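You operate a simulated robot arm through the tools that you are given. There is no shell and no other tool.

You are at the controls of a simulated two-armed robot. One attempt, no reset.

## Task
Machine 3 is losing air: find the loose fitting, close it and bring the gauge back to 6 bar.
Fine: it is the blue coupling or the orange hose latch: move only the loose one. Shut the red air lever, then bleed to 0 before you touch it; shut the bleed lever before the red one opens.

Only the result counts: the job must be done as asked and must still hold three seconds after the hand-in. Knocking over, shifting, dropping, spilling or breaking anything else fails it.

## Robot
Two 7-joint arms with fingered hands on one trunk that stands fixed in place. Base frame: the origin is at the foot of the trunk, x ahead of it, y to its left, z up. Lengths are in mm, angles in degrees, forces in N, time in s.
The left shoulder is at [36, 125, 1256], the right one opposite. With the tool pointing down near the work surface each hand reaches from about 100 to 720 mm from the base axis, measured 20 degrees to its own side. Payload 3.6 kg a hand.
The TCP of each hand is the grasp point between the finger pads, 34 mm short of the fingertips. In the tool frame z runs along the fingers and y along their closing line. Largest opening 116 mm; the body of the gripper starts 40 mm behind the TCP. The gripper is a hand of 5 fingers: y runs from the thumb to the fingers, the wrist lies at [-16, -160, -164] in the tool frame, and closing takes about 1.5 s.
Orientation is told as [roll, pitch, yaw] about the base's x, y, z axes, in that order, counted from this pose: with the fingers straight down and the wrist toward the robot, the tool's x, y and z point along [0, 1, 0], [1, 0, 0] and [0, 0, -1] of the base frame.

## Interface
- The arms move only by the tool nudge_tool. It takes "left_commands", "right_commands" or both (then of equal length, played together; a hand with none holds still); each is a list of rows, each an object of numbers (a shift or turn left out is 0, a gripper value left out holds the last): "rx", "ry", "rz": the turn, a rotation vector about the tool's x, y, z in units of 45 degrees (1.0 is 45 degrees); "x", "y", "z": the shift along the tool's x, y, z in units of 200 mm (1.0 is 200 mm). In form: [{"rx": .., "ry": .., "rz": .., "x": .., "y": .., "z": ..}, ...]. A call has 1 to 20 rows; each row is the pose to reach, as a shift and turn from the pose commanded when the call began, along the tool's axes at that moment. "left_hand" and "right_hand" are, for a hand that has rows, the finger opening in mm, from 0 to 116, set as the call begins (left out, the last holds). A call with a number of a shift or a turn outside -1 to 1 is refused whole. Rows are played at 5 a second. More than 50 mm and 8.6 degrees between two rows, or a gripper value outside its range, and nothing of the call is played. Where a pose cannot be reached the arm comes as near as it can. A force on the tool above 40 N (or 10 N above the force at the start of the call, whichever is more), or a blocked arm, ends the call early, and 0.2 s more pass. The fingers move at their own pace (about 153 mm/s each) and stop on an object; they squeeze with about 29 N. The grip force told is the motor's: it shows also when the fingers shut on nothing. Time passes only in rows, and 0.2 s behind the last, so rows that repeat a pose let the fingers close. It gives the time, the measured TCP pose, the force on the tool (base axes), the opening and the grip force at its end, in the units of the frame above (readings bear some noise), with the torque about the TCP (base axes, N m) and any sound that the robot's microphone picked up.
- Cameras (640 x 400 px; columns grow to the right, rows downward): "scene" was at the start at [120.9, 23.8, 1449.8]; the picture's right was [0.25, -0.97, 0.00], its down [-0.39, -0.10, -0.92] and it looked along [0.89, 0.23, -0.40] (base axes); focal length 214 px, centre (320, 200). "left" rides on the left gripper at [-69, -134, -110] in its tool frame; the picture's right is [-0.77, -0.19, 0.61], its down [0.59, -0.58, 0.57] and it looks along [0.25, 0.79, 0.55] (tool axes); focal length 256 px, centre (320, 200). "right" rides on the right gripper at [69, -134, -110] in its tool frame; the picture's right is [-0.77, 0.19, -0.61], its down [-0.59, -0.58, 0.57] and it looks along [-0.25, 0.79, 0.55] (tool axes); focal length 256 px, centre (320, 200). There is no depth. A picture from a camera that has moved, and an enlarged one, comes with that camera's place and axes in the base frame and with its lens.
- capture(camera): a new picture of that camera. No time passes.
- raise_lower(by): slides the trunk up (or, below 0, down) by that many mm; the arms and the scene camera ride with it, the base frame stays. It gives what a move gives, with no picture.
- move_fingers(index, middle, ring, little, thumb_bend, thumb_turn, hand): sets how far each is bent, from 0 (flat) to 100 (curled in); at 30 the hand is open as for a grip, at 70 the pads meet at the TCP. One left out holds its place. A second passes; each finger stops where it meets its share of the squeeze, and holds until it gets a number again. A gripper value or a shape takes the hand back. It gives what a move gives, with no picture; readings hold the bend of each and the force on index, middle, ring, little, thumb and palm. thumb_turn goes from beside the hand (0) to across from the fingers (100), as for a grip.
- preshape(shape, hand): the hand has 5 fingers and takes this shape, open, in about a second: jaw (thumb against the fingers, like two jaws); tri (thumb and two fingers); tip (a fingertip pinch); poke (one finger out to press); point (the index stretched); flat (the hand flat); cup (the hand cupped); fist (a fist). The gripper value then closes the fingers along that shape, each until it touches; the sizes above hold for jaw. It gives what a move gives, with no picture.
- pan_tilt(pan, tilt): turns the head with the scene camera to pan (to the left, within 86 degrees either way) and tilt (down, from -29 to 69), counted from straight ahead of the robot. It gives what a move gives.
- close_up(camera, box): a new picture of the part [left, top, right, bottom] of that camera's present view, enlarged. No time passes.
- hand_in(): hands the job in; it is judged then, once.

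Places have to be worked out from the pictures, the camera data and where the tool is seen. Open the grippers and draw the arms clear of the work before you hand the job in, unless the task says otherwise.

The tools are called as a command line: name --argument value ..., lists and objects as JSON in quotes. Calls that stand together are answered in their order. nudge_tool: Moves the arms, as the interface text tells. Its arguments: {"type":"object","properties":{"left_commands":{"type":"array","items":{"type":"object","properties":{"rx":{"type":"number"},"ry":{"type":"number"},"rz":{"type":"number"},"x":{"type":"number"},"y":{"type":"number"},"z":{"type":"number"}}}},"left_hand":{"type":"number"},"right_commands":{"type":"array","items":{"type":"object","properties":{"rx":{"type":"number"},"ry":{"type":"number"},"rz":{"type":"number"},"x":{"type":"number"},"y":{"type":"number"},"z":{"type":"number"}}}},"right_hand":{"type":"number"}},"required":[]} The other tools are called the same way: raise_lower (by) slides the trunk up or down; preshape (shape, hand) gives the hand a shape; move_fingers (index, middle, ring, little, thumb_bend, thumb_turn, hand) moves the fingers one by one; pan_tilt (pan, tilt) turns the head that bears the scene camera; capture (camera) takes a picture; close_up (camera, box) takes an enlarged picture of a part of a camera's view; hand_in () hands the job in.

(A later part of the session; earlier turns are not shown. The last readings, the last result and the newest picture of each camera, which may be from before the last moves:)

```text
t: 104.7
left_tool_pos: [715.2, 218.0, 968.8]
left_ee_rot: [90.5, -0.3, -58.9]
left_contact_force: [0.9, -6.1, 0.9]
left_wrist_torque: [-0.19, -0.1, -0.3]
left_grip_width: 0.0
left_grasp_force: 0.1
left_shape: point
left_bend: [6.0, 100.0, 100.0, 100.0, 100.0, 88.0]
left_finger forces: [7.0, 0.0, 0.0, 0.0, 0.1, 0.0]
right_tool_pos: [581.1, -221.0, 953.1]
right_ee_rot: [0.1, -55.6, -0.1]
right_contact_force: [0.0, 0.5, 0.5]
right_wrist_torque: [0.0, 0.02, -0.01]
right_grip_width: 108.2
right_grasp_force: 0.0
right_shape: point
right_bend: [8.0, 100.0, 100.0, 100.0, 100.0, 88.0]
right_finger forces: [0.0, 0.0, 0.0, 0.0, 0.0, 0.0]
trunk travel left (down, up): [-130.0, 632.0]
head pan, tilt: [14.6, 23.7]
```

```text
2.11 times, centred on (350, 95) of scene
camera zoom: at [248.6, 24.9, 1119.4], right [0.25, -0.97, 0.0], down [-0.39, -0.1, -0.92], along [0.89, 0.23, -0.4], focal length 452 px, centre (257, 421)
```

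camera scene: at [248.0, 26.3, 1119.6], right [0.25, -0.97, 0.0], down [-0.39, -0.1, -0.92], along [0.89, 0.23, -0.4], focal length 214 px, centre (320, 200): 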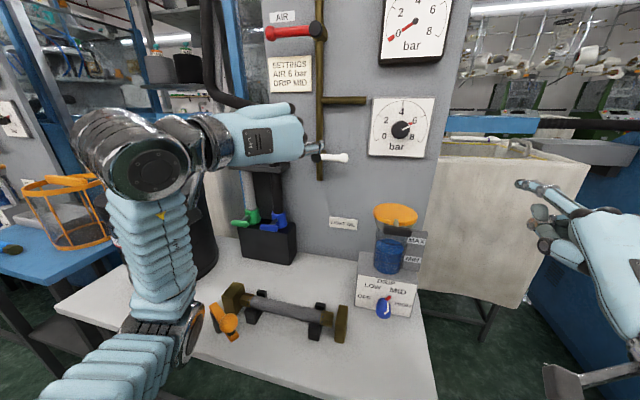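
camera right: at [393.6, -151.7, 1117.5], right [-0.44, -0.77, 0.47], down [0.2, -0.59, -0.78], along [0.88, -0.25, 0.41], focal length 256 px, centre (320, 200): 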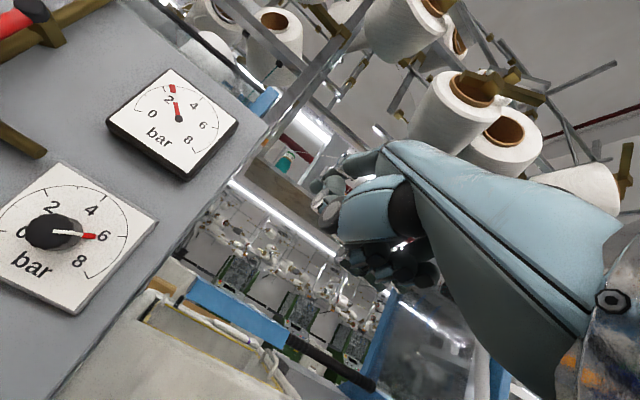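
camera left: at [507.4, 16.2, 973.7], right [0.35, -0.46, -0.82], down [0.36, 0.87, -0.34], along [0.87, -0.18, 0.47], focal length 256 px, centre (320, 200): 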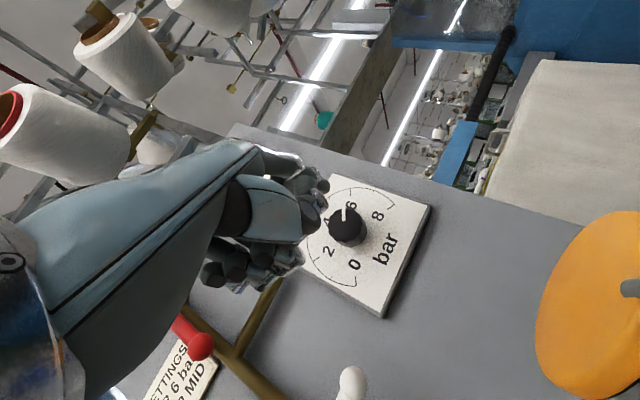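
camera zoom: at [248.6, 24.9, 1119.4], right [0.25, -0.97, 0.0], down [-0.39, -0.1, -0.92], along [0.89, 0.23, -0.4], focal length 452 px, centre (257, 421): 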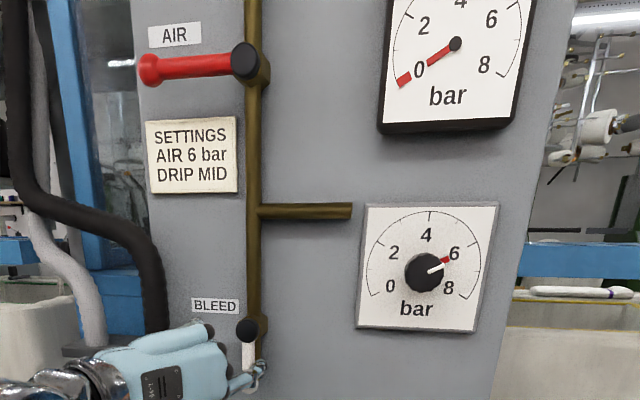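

The bleed is open against its stop with the gauge at 0. I move the finger off to the right and pull it back from the panel.

nudge_tool --left_commands '[{"y": 0.0433, "z": -0.025}, {"y": 0.0866, "z": -0.05}, {"y": 0.03, "z": -0.15}, {"y": -0.03, "z": -0.25}, {"y": -0.09, "z": -0.355}, {"y": -0.15, "z": -0.46}, {"y": -0.15, "z": -0.46}]'

capture --camera "scene"

capture --camera "left"

```text
t: 106.2
left_tool_pos: [622.1, 197.7, 968.5]
left_ee_rot: [90.5, -0.4, -58.9]
left_contact_force: [0.1, -0.9, 0.9]
left_wrist_torque: [-0.01, 0.0, -0.01]
left_grip_width: 0.1
left_grasp_force: 0.1
left_shape: point
left_bend: [8.0, 100.0, 100.0, 100.0, 100.0, 88.0]
left_finger forces: [0.0, 0.1, 0.0, 0.1, 0.0, 0.0]
right_tool_pos: [580.1, -219.3, 952.3]
right_ee_rot: [0.0, -55.5, -0.1]
right_contact_force: [-0.8, -0.7, 0.4]
right_wrist_torque: [-0.04, 0.0, 0.01]
right_grip_width: 108.0
right_grasp_force: 0.1
right_shape: point
right_bend: [8.0, 100.0, 100.0, 100.0, 100.0, 88.0]
right_finger forces: [0.1, 0.0, 0.1, 0.0, 0.0, 0.1]
trunk travel left (down, up): [-130.0, 632.0]
head pan, tilt: [14.6, 23.7]
```

```text
taken
camera scene: at [248.4, 26.3, 1119.4], right [0.25, -0.97, 0.0], down [-0.39, -0.1, -0.92], along [0.89, 0.23, -0.4], focal length 214 px, centre (320, 200)
```

scene: 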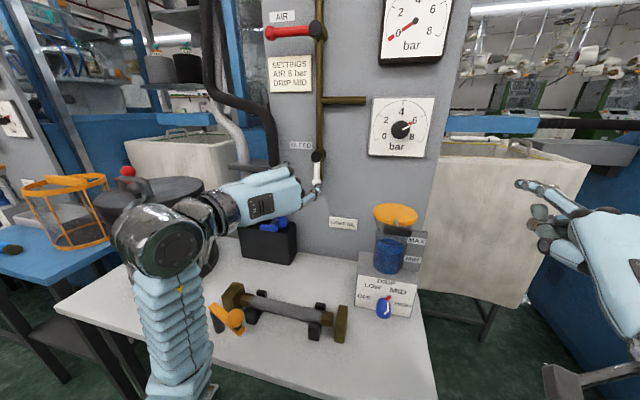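

```text
taken
camera left: at [457.6, 254.4, 897.3], right [0.43, 0.47, -0.77], down [0.18, 0.79, 0.59], along [0.88, -0.39, 0.26], focal length 256 px, centre (320, 200)
```

left: 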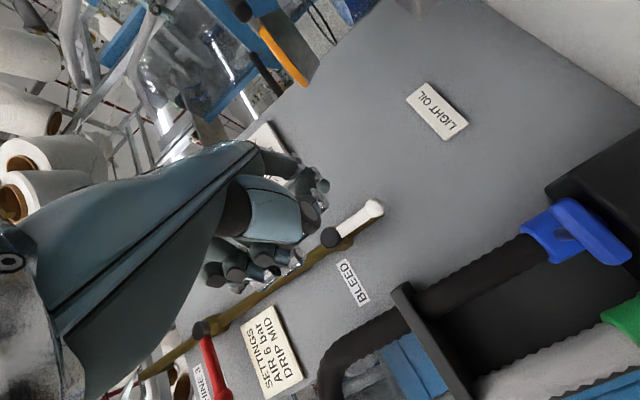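

Red is shut, bleed is open, gauge at 0. Now I study the orange latch from this lower camera position to triangulate it.

close_up --camera "scene" --box '[190, 265, 360, 360]'

close_up --camera "scene" --box '[200, 275, 270, 345]'

```text
3.76 times, centred on (275, 312) of scene
camera zoom: at [248.4, 26.3, 1119.4], right [0.25, -0.97, 0.0], down [-0.39, -0.1, -0.92], along [0.89, 0.23, -0.4], focal length 807 px, centre (489, -224)
```

zoom: 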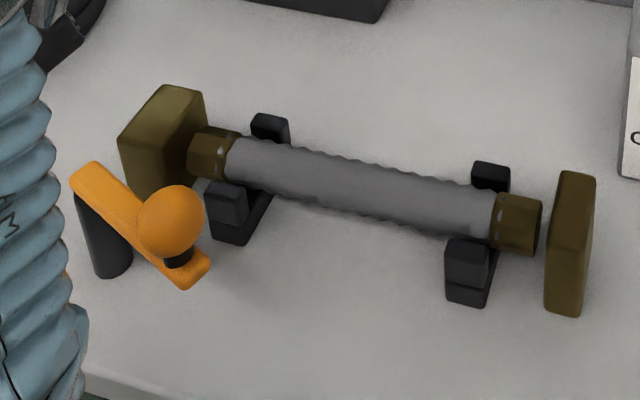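

```text
5.71 times, centred on (235, 310) of scene
camera zoom: at [248.4, 26.3, 1119.4], right [0.25, -0.97, 0.0], down [-0.39, -0.1, -0.92], along [0.89, 0.23, -0.4], focal length 1226 px, centre (806, -429)
```

zoom: 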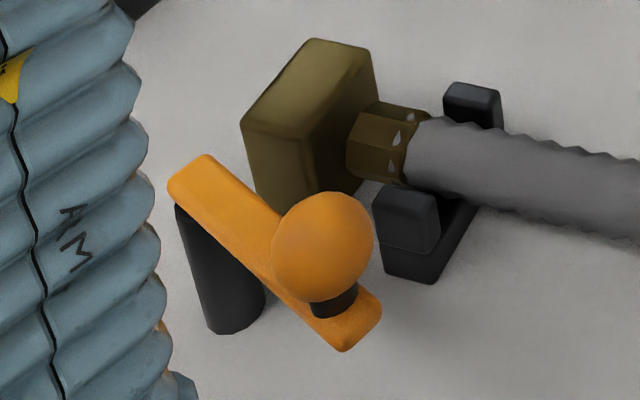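

The post works out at about [507,327] with the arm pointing about −115° and knob near [474,257,742]. The hose nut is at [565,290,695] and the neighbour's closed arm lies over its nut, at roughly −40°. I raise the trunk again to give the left arm room for a finger-down push.

raise_lower --by 190

nudge_tool --left_commands '[{"y": -0.04, "z": -0.07}, {"y": -0.08, "z": -0.14}, {"y": -0.12, "z": -0.21}, {"y": -0.16, "z": -0.28}, {"y": -0.2, "z": -0.35}, {"y": -0.2, "z": -0.35}]'

capture --camera "scene"

```text
t: 108.3
left_tool_pos: [622.9, 197.4, 1157.2]
left_ee_rot: [90.4, -0.4, -58.7]
left_contact_force: [0.7, -0.1, -0.3]
left_wrist_torque: [-0.03, 0.02, -0.01]
left_grip_width: 0.0
left_grasp_force: 0.1
left_shape: point
left_bend: [8.0, 100.0, 100.0, 100.0, 100.0, 88.0]
left_finger forces: [0.0, 0.0, 0.0, 0.0, 0.0, 0.1]
right_tool_pos: [582.3, -219.0, 1142.6]
right_ee_rot: [0.1, -55.6, 0.0]
right_contact_force: [0.2, 0.8, 0.3]
right_wrist_torque: [-0.02, 0.0, 0.01]
right_grip_width: 108.3
right_grasp_force: 0.1
right_shape: point
right_bend: [8.0, 100.0, 100.0, 100.0, 100.0, 88.0]
right_finger forces: [0.0, 0.0, 0.1, 0.0, 0.0, 0.0]
trunk travel left (down, up): [-320.0, 442.0]
head pan, tilt: [14.6, 23.7]
```

```text
t: 109.7
left_tool_pos: [540.7, 195.2, 1156.3]
left_ee_rot: [90.4, -0.4, -58.8]
left_contact_force: [-0.4, -0.6, -0.2]
left_wrist_torque: [-0.01, 0.01, 0.02]
left_grip_width: 0.0
left_grasp_force: 0.1
left_shape: point
left_bend: [8.0, 100.0, 100.0, 100.0, 100.0, 88.0]
left_finger forces: [0.0, 0.0, 0.1, 0.0, 0.1, 0.0]
right_tool_pos: [579.6, -221.3, 1141.9]
right_ee_rot: [0.0, -55.7, 0.0]
right_contact_force: [-0.3, 0.6, -0.1]
right_wrist_torque: [0.01, 0.0, -0.01]
right_grip_width: 108.0
right_grasp_force: 0.1
right_shape: point
right_bend: [8.0, 100.0, 100.0, 100.0, 100.0, 88.0]
right_finger forces: [0.0, 0.0, 0.0, 0.0, 0.1, 0.1]
trunk travel left (down, up): [-320.0, 442.0]
head pan, tilt: [14.6, 23.7]
```

```text
taken
camera scene: at [157.4, 26.3, 1318.1], right [0.25, -0.97, 0.0], down [-0.39, -0.1, -0.92], along [0.89, 0.23, -0.4], focal length 214 px, centre (320, 200)
```

scene: 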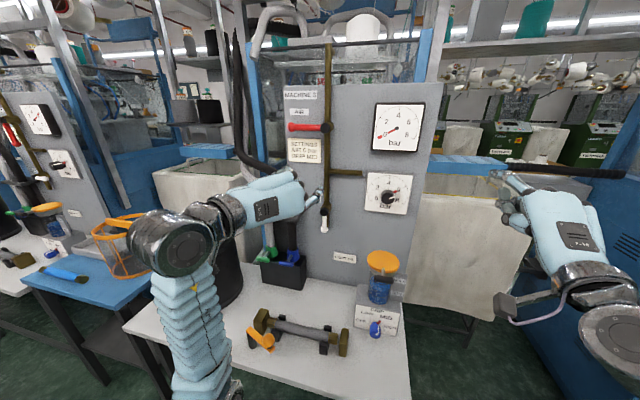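

The arm is clear. I turn the hand in stages from the sideways pose toward palm-down with the index pointing straight down, first 40° while drawing back to [480,260,1150].

nudge_tool --left_commands '[{"x": -0.004, "y": -0.054, "z": -0.012, "rx": 0.064, "ry": -0.0876, "rz": -0.0235}, {"x": -0.0075, "y": -0.1075, "z": -0.024, "rx": 0.128, "ry": -0.175, "rz": -0.047}, {"x": -0.011, "y": -0.161, "z": -0.0366, "rx": 0.192, "ry": -0.263, "rz": -0.0705}, {"x": -0.015, "y": -0.215, "z": -0.049, "rx": 0.2565, "ry": -0.3505, "rz": -0.094}, {"x": -0.019, "y": -0.269, "z": -0.061, "rx": 0.3206, "ry": -0.438, "rz": -0.1175}, {"x": -0.0225, "y": -0.3225, "z": -0.073, "rx": 0.3848, "ry": -0.5258, "rz": -0.141}, {"x": -0.026, "y": -0.376, "z": -0.0853, "rx": 0.4489, "ry": -0.6134, "rz": -0.1645}, {"x": -0.03, "y": -0.43, "z": -0.0975, "rx": 0.513, "ry": -0.701, "rz": -0.188}, {"x": -0.03, "y": -0.43, "z": -0.0975, "rx": 0.513, "ry": -0.701, "rz": -0.188}]'

capture --camera "scene"

```text
t: 110.8
left_tool_pos: [528.8, 175.8, 1149.1]
left_ee_rot: [74.5, -9.1, -56.7]
left_contact_force: [0.3, -0.9, -0.2]
left_wrist_torque: [-0.02, 0.01, 0.03]
left_grip_width: 0.5
left_grasp_force: 0.0
left_shape: point
left_bend: [8.0, 100.0, 100.0, 100.0, 100.0, 88.0]
left_finger forces: [0.0, 0.1, 0.0, 0.0, 0.0, 0.0]
left hand out of reach, approached as far as the arm can: row 2, 3, 4, 5
right_tool_pos: [579.0, -223.4, 1142.0]
right_ee_rot: [0.1, -55.7, -0.2]
right_contact_force: [-0.5, -1.0, -0.4]
right_wrist_torque: [-0.01, 0.0, 0.03]
right_grip_width: 108.1
right_grasp_force: 0.0
right_shape: point
right_bend: [8.0, 100.0, 100.0, 100.0, 100.0, 88.0]
right_finger forces: [0.0, 0.0, 0.0, 0.0, 0.0, 0.0]
trunk travel left (down, up): [-320.0, 442.0]
head pan, tilt: [14.6, 23.7]
stopped in row 5 (left hand): the arm was blocked; the commanded pose is now the measured one
```

```text
taken
camera scene: at [157.0, 25.9, 1318.1], right [0.25, -0.97, 0.0], down [-0.39, -0.1, -0.92], along [0.89, 0.23, -0.4], focal length 214 px, centre (320, 200)
```

scene: 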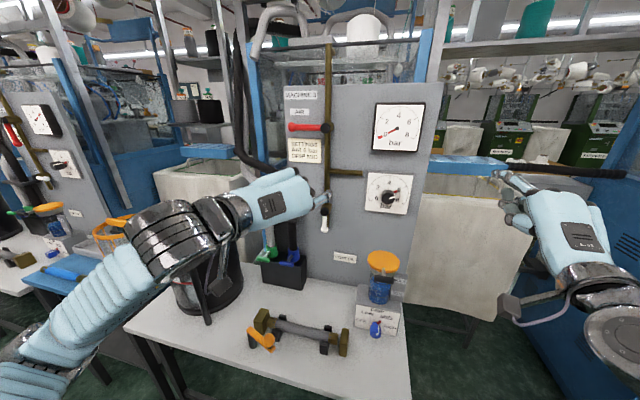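

The arm reshaped with its elbow well out to the left, like at the very start. I turn gently toward palm-down while moving left to [490,260,1180].

nudge_tool --left_commands '[{"x": 0.0236, "y": -0.0428, "rx": 0.01975, "ry": -0.0545, "rz": -0.0621}, {"x": 0.0471, "y": -0.0855, "rx": 0.0395, "ry": -0.109, "rz": -0.1242}, {"x": 0.0707, "y": -0.128, "rx": 0.0593, "ry": -0.1635, "rz": -0.1863}, {"x": 0.0942, "y": -0.171, "rx": 0.079, "ry": -0.218, "rz": -0.2484}, {"x": 0.1178, "y": -0.2138, "rx": 0.0988, "ry": -0.2725, "rz": -0.3105}, {"x": 0.1413, "y": -0.2565, "rx": 0.1185, "ry": -0.327, "rz": -0.3726}, {"x": 0.1649, "y": -0.299, "rx": 0.1383, "ry": -0.3815, "rz": -0.4347}, {"x": 0.1884, "y": -0.342, "rx": 0.158, "ry": -0.436, "rz": -0.4968}, {"x": 0.212, "y": -0.3848, "rx": 0.1778, "ry": -0.4905, "rz": -0.5589}, {"x": 0.2355, "y": -0.4275, "z": 0.005, "rx": 0.1975, "ry": -0.545, "rz": -0.621}, {"x": 0.2355, "y": -0.4275, "z": 0.005, "rx": 0.1975, "ry": -0.545, "rz": -0.621}]'

capture --camera "scene"

```text
t: 113.2
left_tool_pos: [496.2, 264.9, 1182.4]
left_ee_rot: [41.5, -28.2, -33.4]
left_contact_force: [0.3, -0.2, 0.2]
left_wrist_torque: [-0.01, 0.03, 0.02]
left_grip_width: 0.3
left_grasp_force: 0.1
left_shape: point
left_bend: [8.0, 100.0, 100.0, 100.0, 100.0, 88.0]
left_finger forces: [0.0, 0.1, 0.1, 0.0, 0.0, 0.1]
left hand out of reach, approached as far as the arm can: row 2, 3, 4, 5, 6, 7, 8, 9, 10, 11
right_tool_pos: [579.4, -221.9, 1143.6]
right_ee_rot: [0.0, -55.7, 0.1]
right_contact_force: [0.1, 0.4, 0.0]
right_wrist_torque: [0.04, -0.01, 0.0]
right_grip_width: 107.6
right_grasp_force: 0.0
right_shape: point
right_bend: [8.0, 100.0, 100.0, 100.0, 100.0, 88.0]
right_finger forces: [0.0, 0.0, 0.0, 0.0, 0.0, 0.0]
trunk travel left (down, up): [-320.0, 442.0]
head pan, tilt: [14.6, 23.7]
```

```text
taken
camera scene: at [157.3, 26.5, 1318.1], right [0.25, -0.97, 0.0], down [-0.39, -0.1, -0.92], along [0.89, 0.23, -0.4], focal length 214 px, centre (320, 200)
```

scene: 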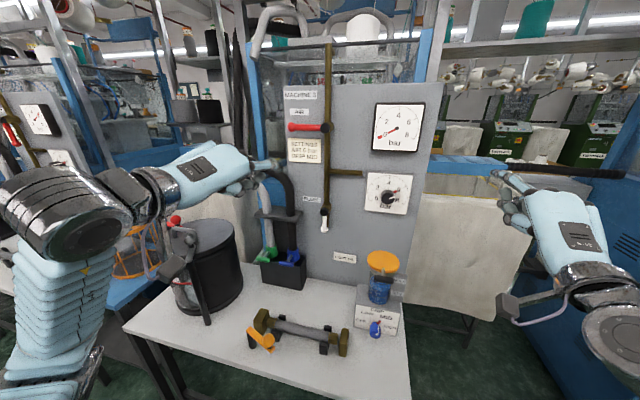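

It moved to about [496,265,1182] with the elbow below, which suits reaching down to the bench. I continue turning to the palm-down reference orientation at [440,300,1100].

nudge_tool --left_commands '[{"x": -0.0143, "y": -0.0485, "z": 0.0148, "rx": 0.0838, "ry": -0.0697, "rz": -0.047}, {"x": -0.0285, "y": -0.097, "z": 0.0296, "rx": 0.1676, "ry": -0.1394, "rz": -0.094}, {"x": -0.0428, "y": -0.1455, "z": 0.0444, "rx": 0.2514, "ry": -0.2091, "rz": -0.141}, {"x": -0.057, "y": -0.194, "z": 0.0592, "rx": 0.3352, "ry": -0.2788, "rz": -0.188}, {"x": -0.0713, "y": -0.2425, "z": 0.074, "rx": 0.419, "ry": -0.3485, "rz": -0.235}, {"x": -0.0855, "y": -0.291, "z": 0.0888, "rx": 0.5028, "ry": -0.4182, "rz": -0.282}, {"x": -0.0998, "y": -0.3395, "z": 0.1036, "rx": 0.5866, "ry": -0.4879, "rz": -0.329}, {"x": -0.114, "y": -0.388, "z": 0.1184, "rx": 0.6704, "ry": -0.5576, "rz": -0.376}, {"x": -0.1283, "y": -0.4365, "z": 0.1332, "rx": 0.7542, "ry": -0.6273, "rz": -0.423}, {"x": -0.1425, "y": -0.485, "z": 0.148, "rx": 0.838, "ry": -0.697, "rz": -0.47}, {"x": -0.1425, "y": -0.485, "z": 0.148, "rx": 0.838, "ry": -0.697, "rz": -0.47}]'

capture --camera "scene"

```text
t: 115.6
left_tool_pos: [506.9, 355.6, 997.8]
left_ee_rot: [0.1, -0.4, 0.1]
left_contact_force: [-0.3, 0.4, 0.3]
left_wrist_torque: [-0.03, -0.01, 0.0]
left_grip_width: 0.0
left_grasp_force: 0.0
left_shape: point
left_bend: [8.0, 100.0, 100.0, 100.0, 100.0, 88.0]
left_finger forces: [0.0, 0.1, 0.0, 0.1, 0.0, 0.0]
left hand out of reach, approached as far as the arm can: row 1, 2, 3, 4, 5, 6, 7, 8, 9, 10, 11
right_tool_pos: [581.0, -222.3, 1142.8]
right_ee_rot: [-0.1, -55.7, -0.1]
right_contact_force: [-0.8, -0.2, -0.2]
right_wrist_torque: [0.0, -0.03, 0.01]
right_grip_width: 108.1
right_grasp_force: 0.0
right_shape: point
right_bend: [8.0, 100.0, 100.0, 100.0, 100.0, 88.0]
right_finger forces: [0.1, 0.1, 0.0, 0.0, 0.0, 0.0]
trunk travel left (down, up): [-320.0, 442.0]
head pan, tilt: [14.6, 23.7]
```

```text
taken
camera scene: at [157.3, 26.4, 1318.1], right [0.25, -0.97, 0.0], down [-0.39, -0.1, -0.92], along [0.89, 0.23, -0.4], focal length 214 px, centre (320, 200)
```

scene: 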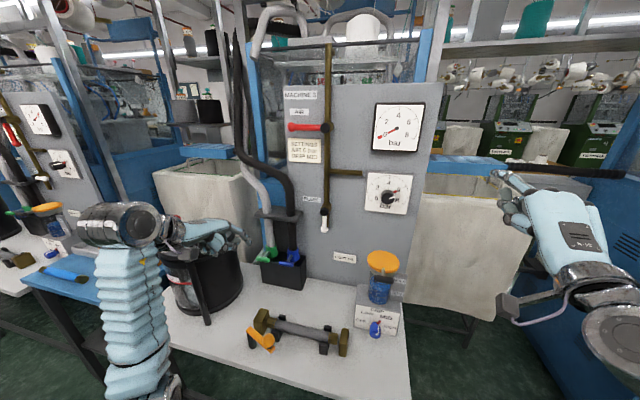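

Orientation is now the palm-down reference at [507,356,998]. I move toward the latch, pitching to +30° so the index points straight down, stopping with the tip at about [440,275,794], robot-side of the knob.

nudge_tool --left_commands '[{"x": -0.0305, "y": -0.061, "z": 0.068, "rx": 0.0667}, {"x": -0.061, "y": -0.122, "z": 0.136, "rx": 0.1333}, {"x": -0.0915, "y": -0.183, "z": 0.204, "rx": 0.2}, {"x": -0.122, "y": -0.244, "z": 0.272, "rx": 0.2667}, {"x": -0.1525, "y": -0.305, "z": 0.34, "rx": 0.3333}, {"x": -0.183, "y": -0.366, "z": 0.408, "rx": 0.4}, {"x": -0.2135, "y": -0.427, "z": 0.476, "rx": 0.4667}, {"x": -0.244, "y": -0.488, "z": 0.544, "rx": 0.5333}, {"x": -0.2745, "y": -0.549, "z": 0.612, "rx": 0.6}, {"x": -0.305, "y": -0.61, "z": 0.68, "rx": 0.667}, {"x": -0.305, "y": -0.61, "z": 0.68, "rx": 0.667}]'

capture --camera "scene"

capture --camera "left"

```text
t: 118.0
left_tool_pos: [398.2, 315.6, 783.9]
left_ee_rot: [0.1, 29.7, 0.2]
left_contact_force: [0.0, -0.4, 0.3]
left_wrist_torque: [-0.04, 0.0, 0.04]
left_grip_width: 0.1
left_grasp_force: 0.0
left_shape: point
left_bend: [8.0, 100.0, 100.0, 100.0, 100.0, 88.0]
left_finger forces: [0.0, 0.0, 0.1, 0.1, 0.1, 0.0]
left hand out of reach, approached as far as the arm can: row 1, 2, 3, 4, 5, 6, 7, 8, 9, 10, 11
right_tool_pos: [581.2, -223.0, 1142.3]
right_ee_rot: [-0.1, -55.7, 0.0]
right_contact_force: [0.0, -1.2, 0.6]
right_wrist_torque: [0.03, -0.01, 0.02]
right_grip_width: 108.2
right_grasp_force: 0.1
right_shape: point
right_bend: [8.0, 100.0, 100.0, 100.0, 100.0, 88.0]
right_finger forces: [0.0, 0.0, 0.1, 0.1, 0.0, 0.1]
trunk travel left (down, up): [-320.0, 442.0]
head pan, tilt: [14.6, 23.7]
```

```text
taken
camera scene: at [157.4, 26.5, 1318.1], right [0.25, -0.97, 0.0], down [-0.39, -0.1, -0.92], along [0.89, 0.23, -0.4], focal length 214 px, centre (320, 200)
```

scene: 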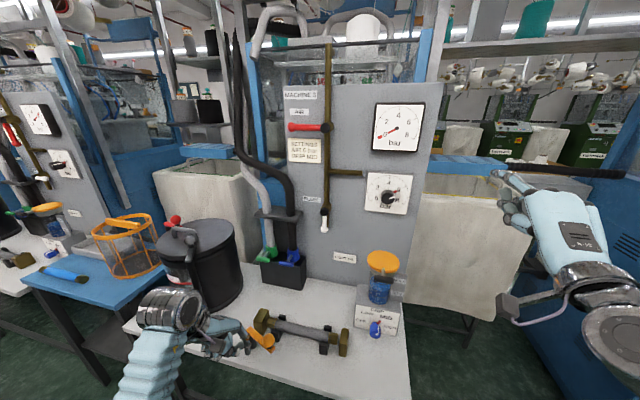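

```text
taken
camera left: at [337.3, 246.3, 945.6], right [-0.46, -0.77, -0.44], down [-0.78, 0.59, -0.2], along [0.42, 0.25, -0.87], focal length 256 px, centre (320, 200)
```

left: 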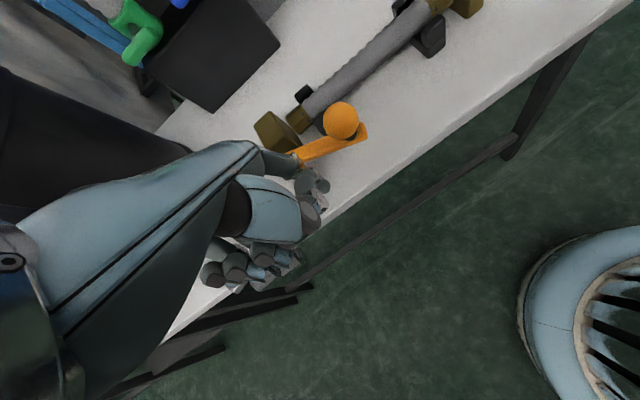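

The tip is now about [454,296,716], a few centimetres robot-side of the latch arm. The left camera sees the latch well; I enlarge both views to refine positions.

close_up --camera "left" --box '[230, 80, 410, 240]'

close_up --camera "scene" --box '[190, 290, 360, 370]'

```text
2.50 times, centred on (320, 160) of left
camera zoom: at [337.3, 246.3, 945.6], right [-0.46, -0.77, -0.44], down [-0.78, 0.59, -0.2], along [0.42, 0.25, -0.87], focal length 640 px, centre (320, 300)
```

zoom: 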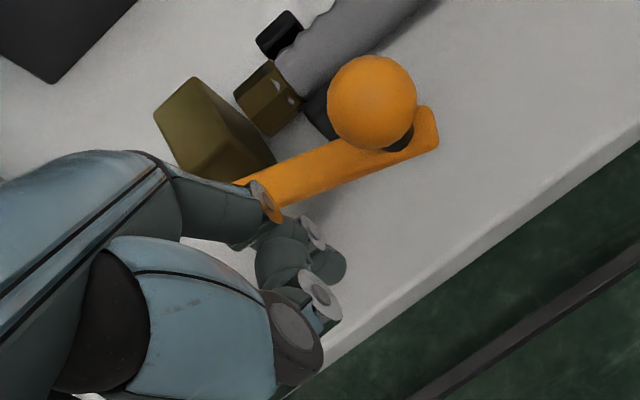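

```text
3.76 times, centred on (275, 330) of scene
camera zoom: at [157.4, 26.5, 1318.1], right [0.25, -0.97, 0.0], down [-0.39, -0.1, -0.92], along [0.89, 0.23, -0.4], focal length 807 px, centre (489, -289)
```

zoom: 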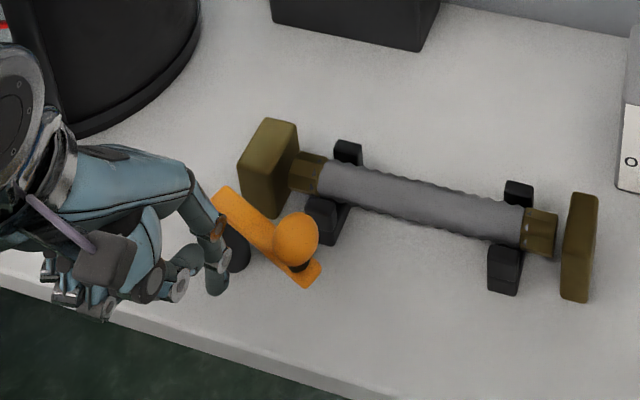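

Triangulating gives the knob at [476,247,757], post near [503,319], arm at z≈735 and nut at [559,286,703]. I raise the tip to z≈727 (over the cradle prong) and bring it against the robot side of the arm.

nudge_tool --left_commands '[{"x": -0.04, "y": -0.02, "z": -0.02}, {"x": -0.08, "y": -0.0405, "z": -0.04}, {"x": -0.11, "y": -0.015, "z": -0.0555}, {"x": -0.1385, "y": -0.0015, "z": -0.0626}, {"x": -0.16, "y": 0.0245, "z": -0.0776}, {"x": -0.16, "y": 0.0245, "z": -0.0776}]'

close_up --camera "left" --box '[230, 80, 410, 240]'

close_up --camera "scene" --box '[190, 290, 360, 370]'

```text
t: 119.4
left_tool_pos: [407.7, 293.5, 780.2]
left_ee_rot: [-0.3, 29.7, -0.1]
left_contact_force: [-0.4, -0.2, 0.1]
left_wrist_torque: [-0.01, -0.04, 0.01]
left_grip_width: 0.1
left_grasp_force: 0.1
left_shape: point
left_bend: [8.0, 100.0, 100.0, 100.0, 100.0, 88.0]
left_finger forces: [0.1, 0.1, 0.0, 0.0, 0.0, 0.1]
left hand out of reach, approached as far as the arm can: row 1, 2, 3, 4, 5, 6
right_tool_pos: [580.5, -222.4, 1142.1]
right_ee_rot: [0.0, -55.7, -0.1]
right_contact_force: [-0.8, -0.5, 1.0]
right_wrist_torque: [0.02, 0.04, -0.01]
right_grip_width: 108.2
right_grasp_force: 0.0
right_shape: point
right_bend: [8.0, 100.0, 100.0, 100.0, 100.0, 88.0]
right_finger forces: [0.0, 0.1, 0.1, 0.1, 0.0, 0.0]
trunk travel left (down, up): [-320.0, 442.0]
head pan, tilt: [14.6, 23.7]
```

```text
2.50 times, centred on (320, 160) of left
camera zoom: at [345.5, 224.1, 941.6], right [-0.47, -0.77, -0.44], down [-0.78, 0.59, -0.21], along [0.42, 0.24, -0.88], focal length 640 px, centre (320, 300)
```

zoom: 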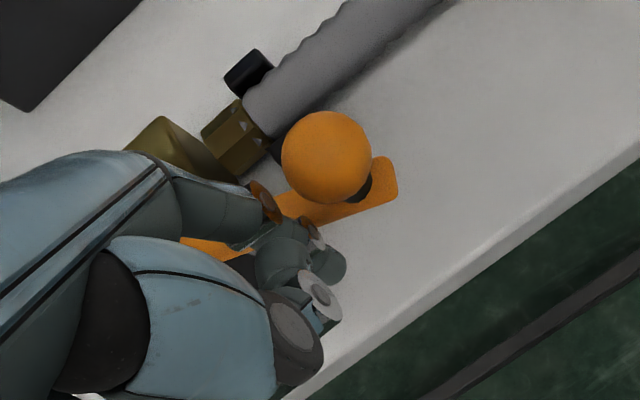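

```text
3.76 times, centred on (275, 330) of scene
camera zoom: at [157.4, 26.4, 1318.1], right [0.25, -0.97, 0.0], down [-0.39, -0.1, -0.92], along [0.89, 0.23, -0.4], focal length 807 px, centre (489, -289)
```

zoom: 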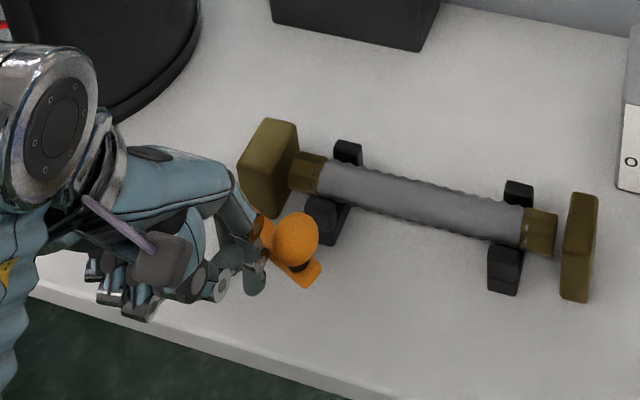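

The arm is at its wrist limit here (could not lift the tip as asked), and the tip is at about [463,273,712], nearly touching. I back off slightly and raise the trunk 120 mm so the forearm comes down more steeply.

nudge_tool --left_commands '[{"x": 0.04, "y": -0.04, "z": 0.02}, {"x": 0.08, "y": -0.08, "z": 0.045}, {"x": 0.1, "y": -0.12, "z": 0.06}, {"x": 0.1, "y": -0.12, "z": 0.06}]'

raise_lower --by 120

capture --camera "scene"

```text
t: 120.4
left_tool_pos: [381.2, 313.7, 780.7]
left_ee_rot: [0.1, 29.6, 0.2]
left_contact_force: [0.3, -0.7, -0.3]
left_wrist_torque: [-0.02, -0.02, 0.02]
left_grip_width: 0.2
left_grasp_force: 0.0
left_shape: point
left_bend: [8.0, 100.0, 100.0, 100.0, 100.0, 88.0]
left_finger forces: [0.0, 0.1, 0.1, 0.1, 0.1, 0.0]
right_tool_pos: [581.2, -223.2, 1142.7]
right_ee_rot: [0.0, -55.6, 0.0]
right_contact_force: [-0.3, -0.5, -1.0]
right_wrist_torque: [0.0, 0.03, -0.02]
right_grip_width: 108.1
right_grasp_force: 0.1
right_shape: point
right_bend: [8.0, 100.0, 100.0, 100.0, 100.0, 88.0]
right_finger forces: [0.0, 0.0, 0.0, 0.1, 0.0, 0.0]
trunk travel left (down, up): [-320.0, 442.0]
head pan, tilt: [14.6, 23.7]
```

```text
t: 121.9
left_tool_pos: [381.9, 313.1, 899.8]
left_ee_rot: [0.1, 29.9, 0.3]
left_contact_force: [-0.6, 0.1, -0.4]
left_wrist_torque: [-0.02, -0.05, 0.03]
left_grip_width: 0.1
left_grasp_force: 0.2
left_shape: point
left_bend: [8.0, 100.0, 100.0, 100.0, 100.0, 88.0]
left_finger forces: [0.0, 0.0, 0.0, 0.0, 0.0, 0.1]
right_tool_pos: [581.1, -221.7, 1263.5]
right_ee_rot: [-0.1, -55.5, 0.0]
right_contact_force: [0.9, -0.2, 0.4]
right_wrist_torque: [0.03, 0.0, 0.04]
right_grip_width: 108.0
right_grasp_force: 0.1
right_shape: point
right_bend: [8.0, 100.0, 100.0, 100.0, 100.0, 88.0]
right_finger forces: [0.0, 0.0, 0.1, 0.0, 0.1, 0.0]
trunk travel left (down, up): [-440.0, 322.0]
head pan, tilt: [14.6, 23.7]
```

```text
taken
camera scene: at [123.1, 26.3, 1439.5], right [0.25, -0.97, 0.0], down [-0.39, -0.1, -0.92], along [0.89, 0.23, -0.4], focal length 214 px, centre (320, 200)
```

scene: 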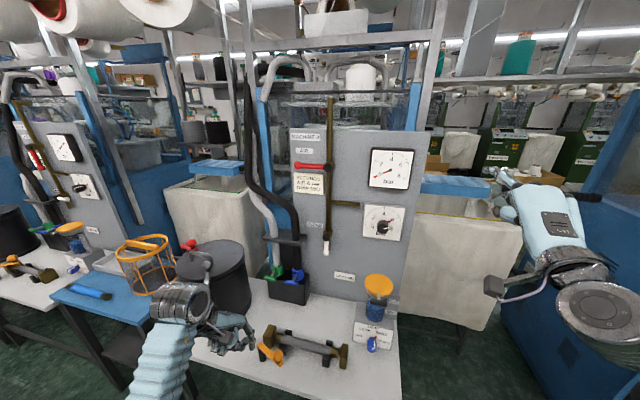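

The trunk is nearly at its original height. I lower the hand so the fingertip comes to about [448,288,732], robot-side of the latch arm.

nudge_tool --left_commands '[{"x": -0.005, "y": 0.059, "z": 0.081}, {"x": -0.01, "y": 0.118, "z": 0.163}, {"x": -0.015, "y": 0.177, "z": 0.244}, {"x": -0.02, "y": 0.236, "z": 0.326}, {"x": -0.025, "y": 0.2955, "z": 0.407}, {"x": -0.025, "y": 0.2955, "z": 0.407}]'

close_up --camera "left" --box '[230, 80, 410, 240]'

close_up --camera "scene" --box '[190, 310, 360, 390]'

```text
t: 123.3
left_tool_pos: [392.8, 308.6, 801.1]
left_ee_rot: [0.1, 30.0, 0.3]
left_contact_force: [0.0, -0.1, -0.1]
left_wrist_torque: [0.0, -0.01, 0.0]
left_grip_width: 0.0
left_grasp_force: 0.0
left_shape: point
left_bend: [8.0, 100.0, 100.0, 100.0, 100.0, 88.0]
left_finger forces: [0.1, 0.1, 0.0, 0.0, 0.0, 0.1]
right_tool_pos: [581.2, -222.7, 1263.0]
right_ee_rot: [0.0, -55.7, 0.1]
right_contact_force: [0.3, 0.5, 0.0]
right_wrist_torque: [0.0, 0.0, -0.02]
right_grip_width: 107.9
right_grasp_force: 0.0
right_shape: point
right_bend: [8.0, 100.0, 100.0, 100.0, 100.0, 88.0]
right_finger forces: [0.0, 0.0, 0.0, 0.0, 0.0, 0.0]
trunk travel left (down, up): [-440.0, 322.0]
head pan, tilt: [14.6, 23.7]
```

```text
2.50 times, centred on (320, 160) of left
camera zoom: at [330.5, 238.4, 962.7], right [-0.46, -0.77, -0.44], down [-0.78, 0.59, -0.2], along [0.41, 0.25, -0.88], focal length 640 px, centre (320, 300)
```

zoom: 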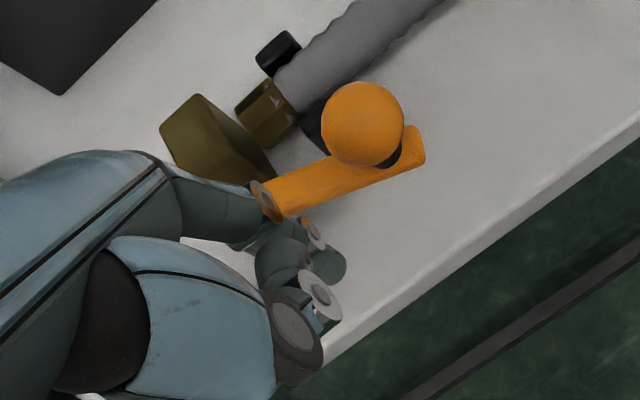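

```text
3.76 times, centred on (275, 350) of scene
camera zoom: at [122.8, 26.3, 1439.7], right [0.25, -0.97, 0.0], down [-0.39, -0.1, -0.92], along [0.89, 0.23, -0.4], focal length 807 px, centre (489, -365)
```

zoom: 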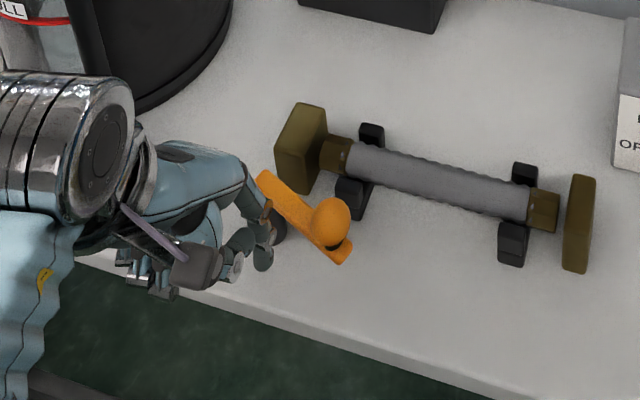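

The pose is reached freely now, with the tip at about [448,289,733] and the knob at [473,247,762]. I push the latch forward along its arc, first about 35°, watching the force.

nudge_tool --left_commands '[{"x": -0.04, "y": 0.018, "z": -0.01}, {"x": -0.063, "y": 0.0303, "z": -0.0175}, {"x": -0.075, "y": 0.043, "z": -0.025}, {"x": -0.0865, "y": 0.0563, "z": -0.0325}, {"x": -0.1075, "y": 0.08, "z": -0.046}, {"x": -0.1255, "y": 0.104, "z": -0.06}, {"x": -0.1375, "y": 0.1256, "z": -0.0725}, {"x": -0.148, "y": 0.147, "z": -0.085}, {"x": -0.155, "y": 0.171, "z": -0.099}, {"x": -0.1615, "y": 0.1936, "z": -0.112}]'

close_up --camera "left" --box '[230, 80, 410, 240]'

close_up --camera "scene" --box '[190, 310, 360, 390]'

```text
t: 125.5
left_tool_pos: [433.8, 296.8, 799.7]
left_ee_rot: [-0.9, 29.7, -1.1]
left_contact_force: [-2.4, -0.5, 1.0]
left_wrist_torque: [-0.09, 0.14, -0.09]
left_grip_width: 107.8
left_grasp_force: 0.0
left_shape: point
left_bend: [10.0, 100.0, 100.0, 100.0, 100.0, 88.0]
left_finger forces: [3.2, 0.0, 0.1, 0.0, 0.0, 0.1]
left hand out of reach, approached as far as the arm can: row 4, 5, 6, 7, 8, 9, 10
right_tool_pos: [580.2, -223.3, 1264.1]
right_ee_rot: [0.0, -55.6, 0.0]
right_contact_force: [1.0, 0.7, -0.1]
right_wrist_torque: [0.0, 0.02, 0.01]
right_grip_width: 108.1
right_grasp_force: 0.1
right_shape: point
right_bend: [8.0, 100.0, 100.0, 100.0, 100.0, 88.0]
right_finger forces: [0.1, 0.0, 0.0, 0.0, 0.2, 0.0]
trunk travel left (down, up): [-440.0, 322.0]
head pan, tilt: [14.6, 23.7]
```

```text
2.50 times, centred on (320, 160) of left
camera zoom: at [371.1, 230.4, 962.6], right [-0.47, -0.77, -0.43], down [-0.77, 0.59, -0.21], along [0.42, 0.23, -0.88], focal length 640 px, centre (320, 300)
```

zoom: 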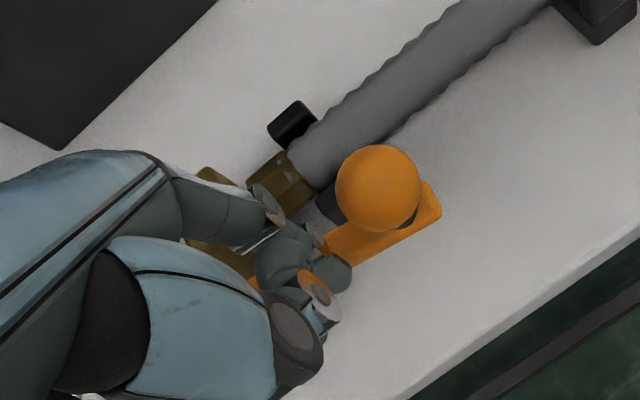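

```text
3.76 times, centred on (275, 350) of scene
camera zoom: at [122.5, 26.3, 1439.7], right [0.25, -0.97, 0.0], down [-0.39, -0.1, -0.92], along [0.89, 0.23, -0.4], focal length 807 px, centre (489, -365)
```

zoom: 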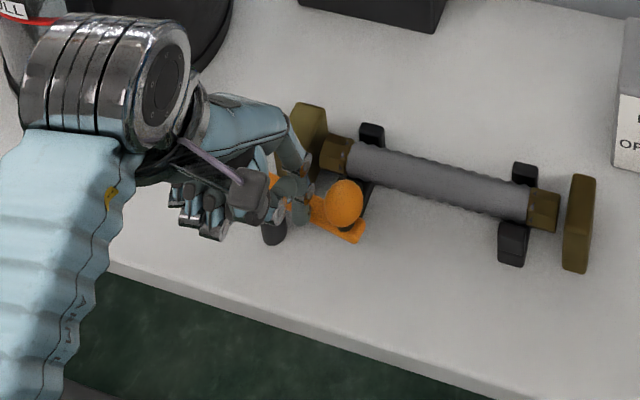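

The latch yields with about 3 N; the knob is now near θ≈−101°. The arm cannot go further right here, but pushing nearer the post at y≈277 works, so I push straight forward 30 mm.

nudge_tool --left_commands '[{"y": 0.0217, "z": -0.0125}, {"y": 0.0433, "z": -0.025}, {"y": 0.065, "z": -0.0375}, {"y": 0.0866, "z": -0.05}, {"y": 0.108, "z": -0.0625}, {"y": 0.13, "z": -0.075}]'

close_up --camera "left" --box '[230, 80, 410, 240]'

close_up --camera "scene" --box '[190, 310, 360, 390]'

```text
t: 126.9
left_tool_pos: [462.2, 305.6, 798.8]
left_ee_rot: [-0.4, 29.9, -0.6]
left_contact_force: [-3.7, -2.0, 1.7]
left_wrist_torque: [-0.13, 0.17, -0.15]
left_grip_width: 108.2
left_grasp_force: 0.0
left_shape: point
left_bend: [11.0, 100.0, 100.0, 100.0, 100.0, 88.0]
left_finger forces: [4.8, 0.0, 0.0, 0.0, 0.0, 0.0]
left hand out of reach, approached as far as the arm can: row 1, 2, 3, 4, 5, 6
right_tool_pos: [580.9, -222.8, 1262.9]
right_ee_rot: [0.1, -55.7, 0.0]
right_contact_force: [0.7, 0.3, -0.1]
right_wrist_torque: [-0.03, 0.01, -0.01]
right_grip_width: 107.9
right_grasp_force: 0.1
right_shape: point
right_bend: [8.0, 100.0, 100.0, 100.0, 100.0, 88.0]
right_finger forces: [0.0, 0.0, 0.1, 0.0, 0.0, 0.0]
trunk travel left (down, up): [-440.0, 322.0]
head pan, tilt: [14.6, 23.7]
```

```text
2.50 times, centred on (320, 160) of left
camera zoom: at [399.8, 237.5, 962.6], right [-0.47, -0.77, -0.43], down [-0.78, 0.59, -0.21], along [0.42, 0.24, -0.88], focal length 640 px, centre (320, 300)
```

zoom: 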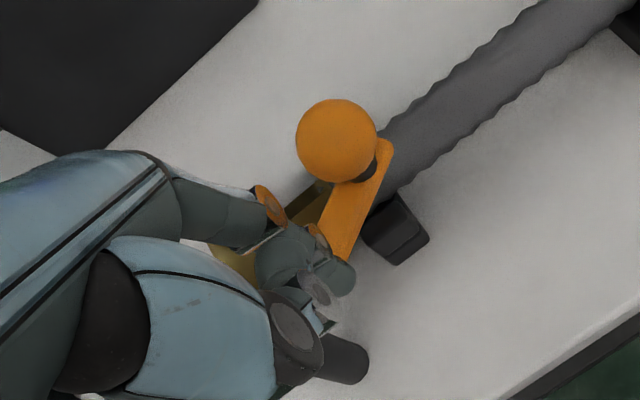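

```text
3.76 times, centred on (275, 350) of scene
camera zoom: at [122.2, 26.0, 1439.7], right [0.25, -0.97, 0.0], down [-0.39, -0.1, -0.92], along [0.89, 0.23, -0.4], focal length 807 px, centre (489, -365)
```

zoom: 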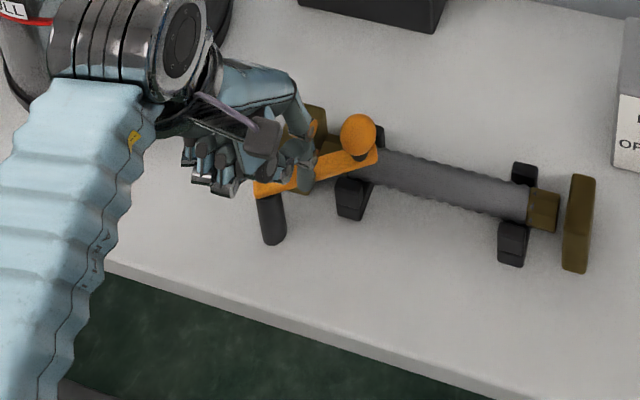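

The latch has swung to about θ≈−56°, with the knob at [546,255,760] just short of the hose nut. I keep pushing in small steps forward and left, toward the closed stop.

nudge_tool --left_commands '[{"x": 0.008, "y": 0.013, "z": -0.0075}, {"x": 0.0165, "y": 0.0268, "z": -0.0155}, {"x": 0.0265, "y": 0.0377, "z": -0.0218}, {"x": 0.037, "y": 0.048, "z": -0.0278}]'

close_up --camera "left" --box '[230, 80, 410, 240]'

close_up --camera "scene" --box '[220, 310, 340, 380]'

```text
t: 127.9
left_tool_pos: [472.8, 310.7, 799.4]
left_ee_rot: [-0.3, 30.0, -0.1]
left_contact_force: [-7.6, -7.3, 4.5]
left_wrist_torque: [-0.64, 0.3, -0.49]
left_grip_width: 108.1
left_grasp_force: 0.0
left_shape: point
left_bend: [11.0, 100.0, 100.0, 100.0, 100.0, 88.0]
left_finger forces: [12.5, 0.1, 0.0, 0.0, 0.0, 0.0]
right_tool_pos: [579.3, -223.7, 1263.1]
right_ee_rot: [0.2, -55.7, -0.1]
right_contact_force: [0.6, 0.2, -0.5]
right_wrist_torque: [0.01, 0.01, 0.02]
right_grip_width: 108.1
right_grasp_force: 0.1
right_shape: point
right_bend: [8.0, 100.0, 100.0, 100.0, 100.0, 88.0]
right_finger forces: [0.0, 0.0, 0.0, 0.0, 0.1, 0.0]
trunk travel left (down, up): [-440.0, 322.0]
head pan, tilt: [14.6, 23.7]
```

```text
2.50 times, centred on (320, 160) of left
camera zoom: at [411.1, 242.1, 962.5], right [-0.47, -0.77, -0.44], down [-0.78, 0.59, -0.2], along [0.41, 0.24, -0.88], focal length 640 px, centre (320, 300)
```

zoom: 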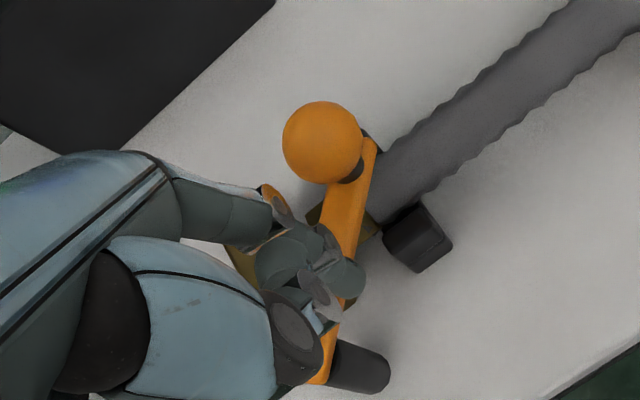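

```text
5.33 times, centred on (280, 345) of scene
camera zoom: at [121.4, 24.9, 1439.8], right [0.25, -0.97, 0.0], down [-0.39, -0.1, -0.92], along [0.89, 0.23, -0.4], focal length 1144 px, centre (533, -573)
```

zoom: 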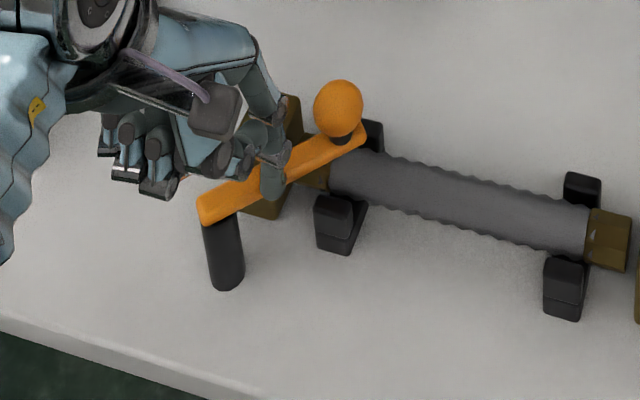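

The force rose to 12.5 N and the knob is at about [561,266], θ≈−42°, matching the neighbour's closed latch. I press a touch more to confirm it is seated.

nudge_tool --left_commands '[{"x": 0.008, "y": 0.0075, "z": -0.004}, {"x": 0.016, "y": 0.015, "z": -0.0085}, {"x": 0.016, "y": 0.015, "z": -0.0085}]'

close_up --camera "scene" --box '[220, 310, 340, 380]'

```text
t: 128.7
left_tool_pos: [477.3, 314.2, 800.7]
left_ee_rot: [0.1, 29.9, 0.2]
left_contact_force: [-9.4, -12.7, 2.3]
left_wrist_torque: [-0.94, 0.56, -0.75]
left_grip_width: 108.1
left_grasp_force: 0.0
left_shape: point
left_bend: [12.0, 100.0, 100.0, 100.0, 100.0, 88.0]
left_finger forces: [15.6, 0.0, 0.1, 0.1, 0.0, 0.0]
right_tool_pos: [579.1, -225.3, 1263.0]
right_ee_rot: [0.2, -55.7, -0.1]
right_contact_force: [0.1, 0.2, 0.3]
right_wrist_torque: [0.01, 0.01, 0.0]
right_grip_width: 107.8
right_grasp_force: 0.0
right_shape: point
right_bend: [8.0, 100.0, 100.0, 100.0, 100.0, 88.0]
right_finger forces: [0.1, 0.0, 0.0, 0.1, 0.0, 0.0]
trunk travel left (down, up): [-440.0, 322.0]
head pan, tilt: [14.6, 23.7]
```

```text
5.33 times, centred on (280, 345) of scene
camera zoom: at [121.5, 24.6, 1439.8], right [0.25, -0.97, 0.0], down [-0.39, -0.1, -0.92], along [0.89, 0.23, -0.4], focal length 1144 px, centre (533, -573)
```

zoom: 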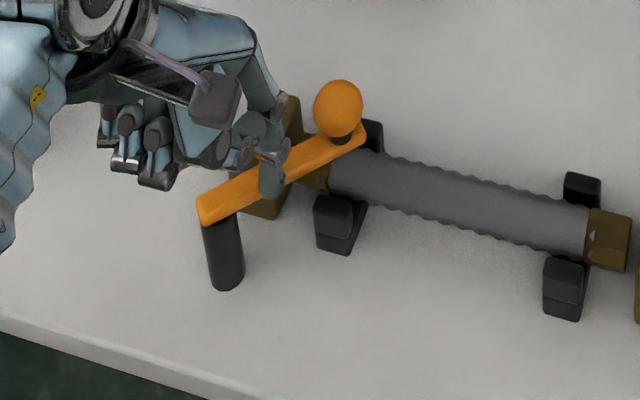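

The knob did not move under the extra push, so the latch is closed at its stop. I ease the finger off and lift it straight up, then draw back.

nudge_tool --left_commands '[{"x": -0.01, "y": -0.0173, "z": 0.01}, {"x": -0.02, "y": -0.0346, "z": 0.02}, {"x": -0.02, "y": -0.0846, "z": -0.0666}, {"x": -0.02, "y": -0.1346, "z": -0.153}, {"x": -0.02, "y": -0.1846, "z": -0.24}, {"x": -0.02, "y": -0.2346, "z": -0.326}, {"x": -0.02, "y": -0.321, "z": -0.276}, {"x": -0.02, "y": -0.408, "z": -0.226}, {"x": -0.02, "y": -0.494, "z": -0.176}, {"x": -0.02, "y": -0.494, "z": -0.176}]'

capture --camera "scene"

close_up --camera "scene" --box '[220, 310, 380, 390]'

```text
t: 130.9
left_tool_pos: [408.9, 310.5, 880.0]
left_ee_rot: [0.2, 29.9, 0.3]
left_contact_force: [0.7, 0.1, 0.5]
left_wrist_torque: [0.04, 0.01, 0.02]
left_grip_width: 108.2
left_grasp_force: 0.0
left_shape: point
left_bend: [8.0, 100.0, 100.0, 100.0, 100.0, 88.0]
left_finger forces: [0.0, 0.1, 0.1, 0.0, 0.0, 0.0]
right_tool_pos: [580.4, -223.3, 1263.0]
right_ee_rot: [0.0, -55.8, 0.0]
right_contact_force: [-0.6, -0.1, -0.7]
right_wrist_torque: [0.0, -0.01, -0.01]
right_grip_width: 108.1
right_grasp_force: 0.2
right_shape: point
right_bend: [8.0, 100.0, 100.0, 100.0, 100.0, 88.0]
right_finger forces: [0.0, 0.0, 0.0, 0.0, 0.1, 0.1]
trunk travel left (down, up): [-440.0, 322.0]
head pan, tilt: [14.6, 23.7]
```

```text
taken
camera scene: at [123.1, 26.2, 1439.6], right [0.25, -0.97, 0.0], down [-0.39, -0.1, -0.92], along [0.89, 0.23, -0.4], focal length 214 px, centre (320, 200)
```

scene: 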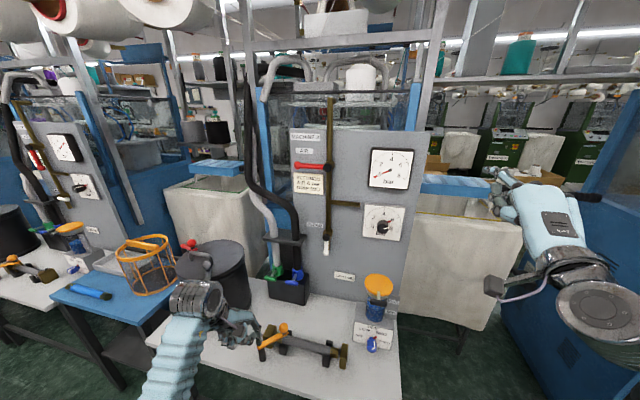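

```text
4.00 times, centred on (300, 350) of scene
camera zoom: at [123.1, 26.2, 1439.6], right [0.25, -0.97, 0.0], down [-0.39, -0.1, -0.92], along [0.89, 0.23, -0.4], focal length 858 px, centre (400, -400)
```

zoom: 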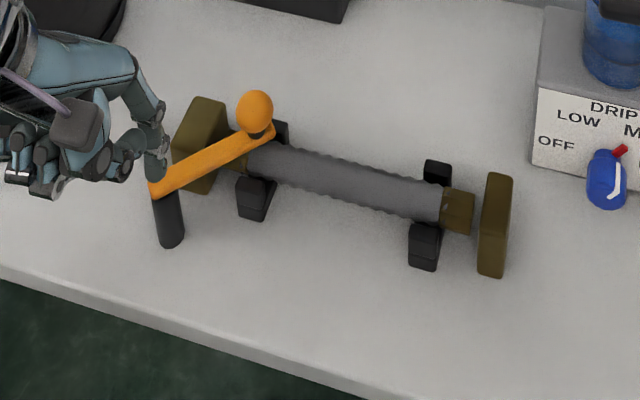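

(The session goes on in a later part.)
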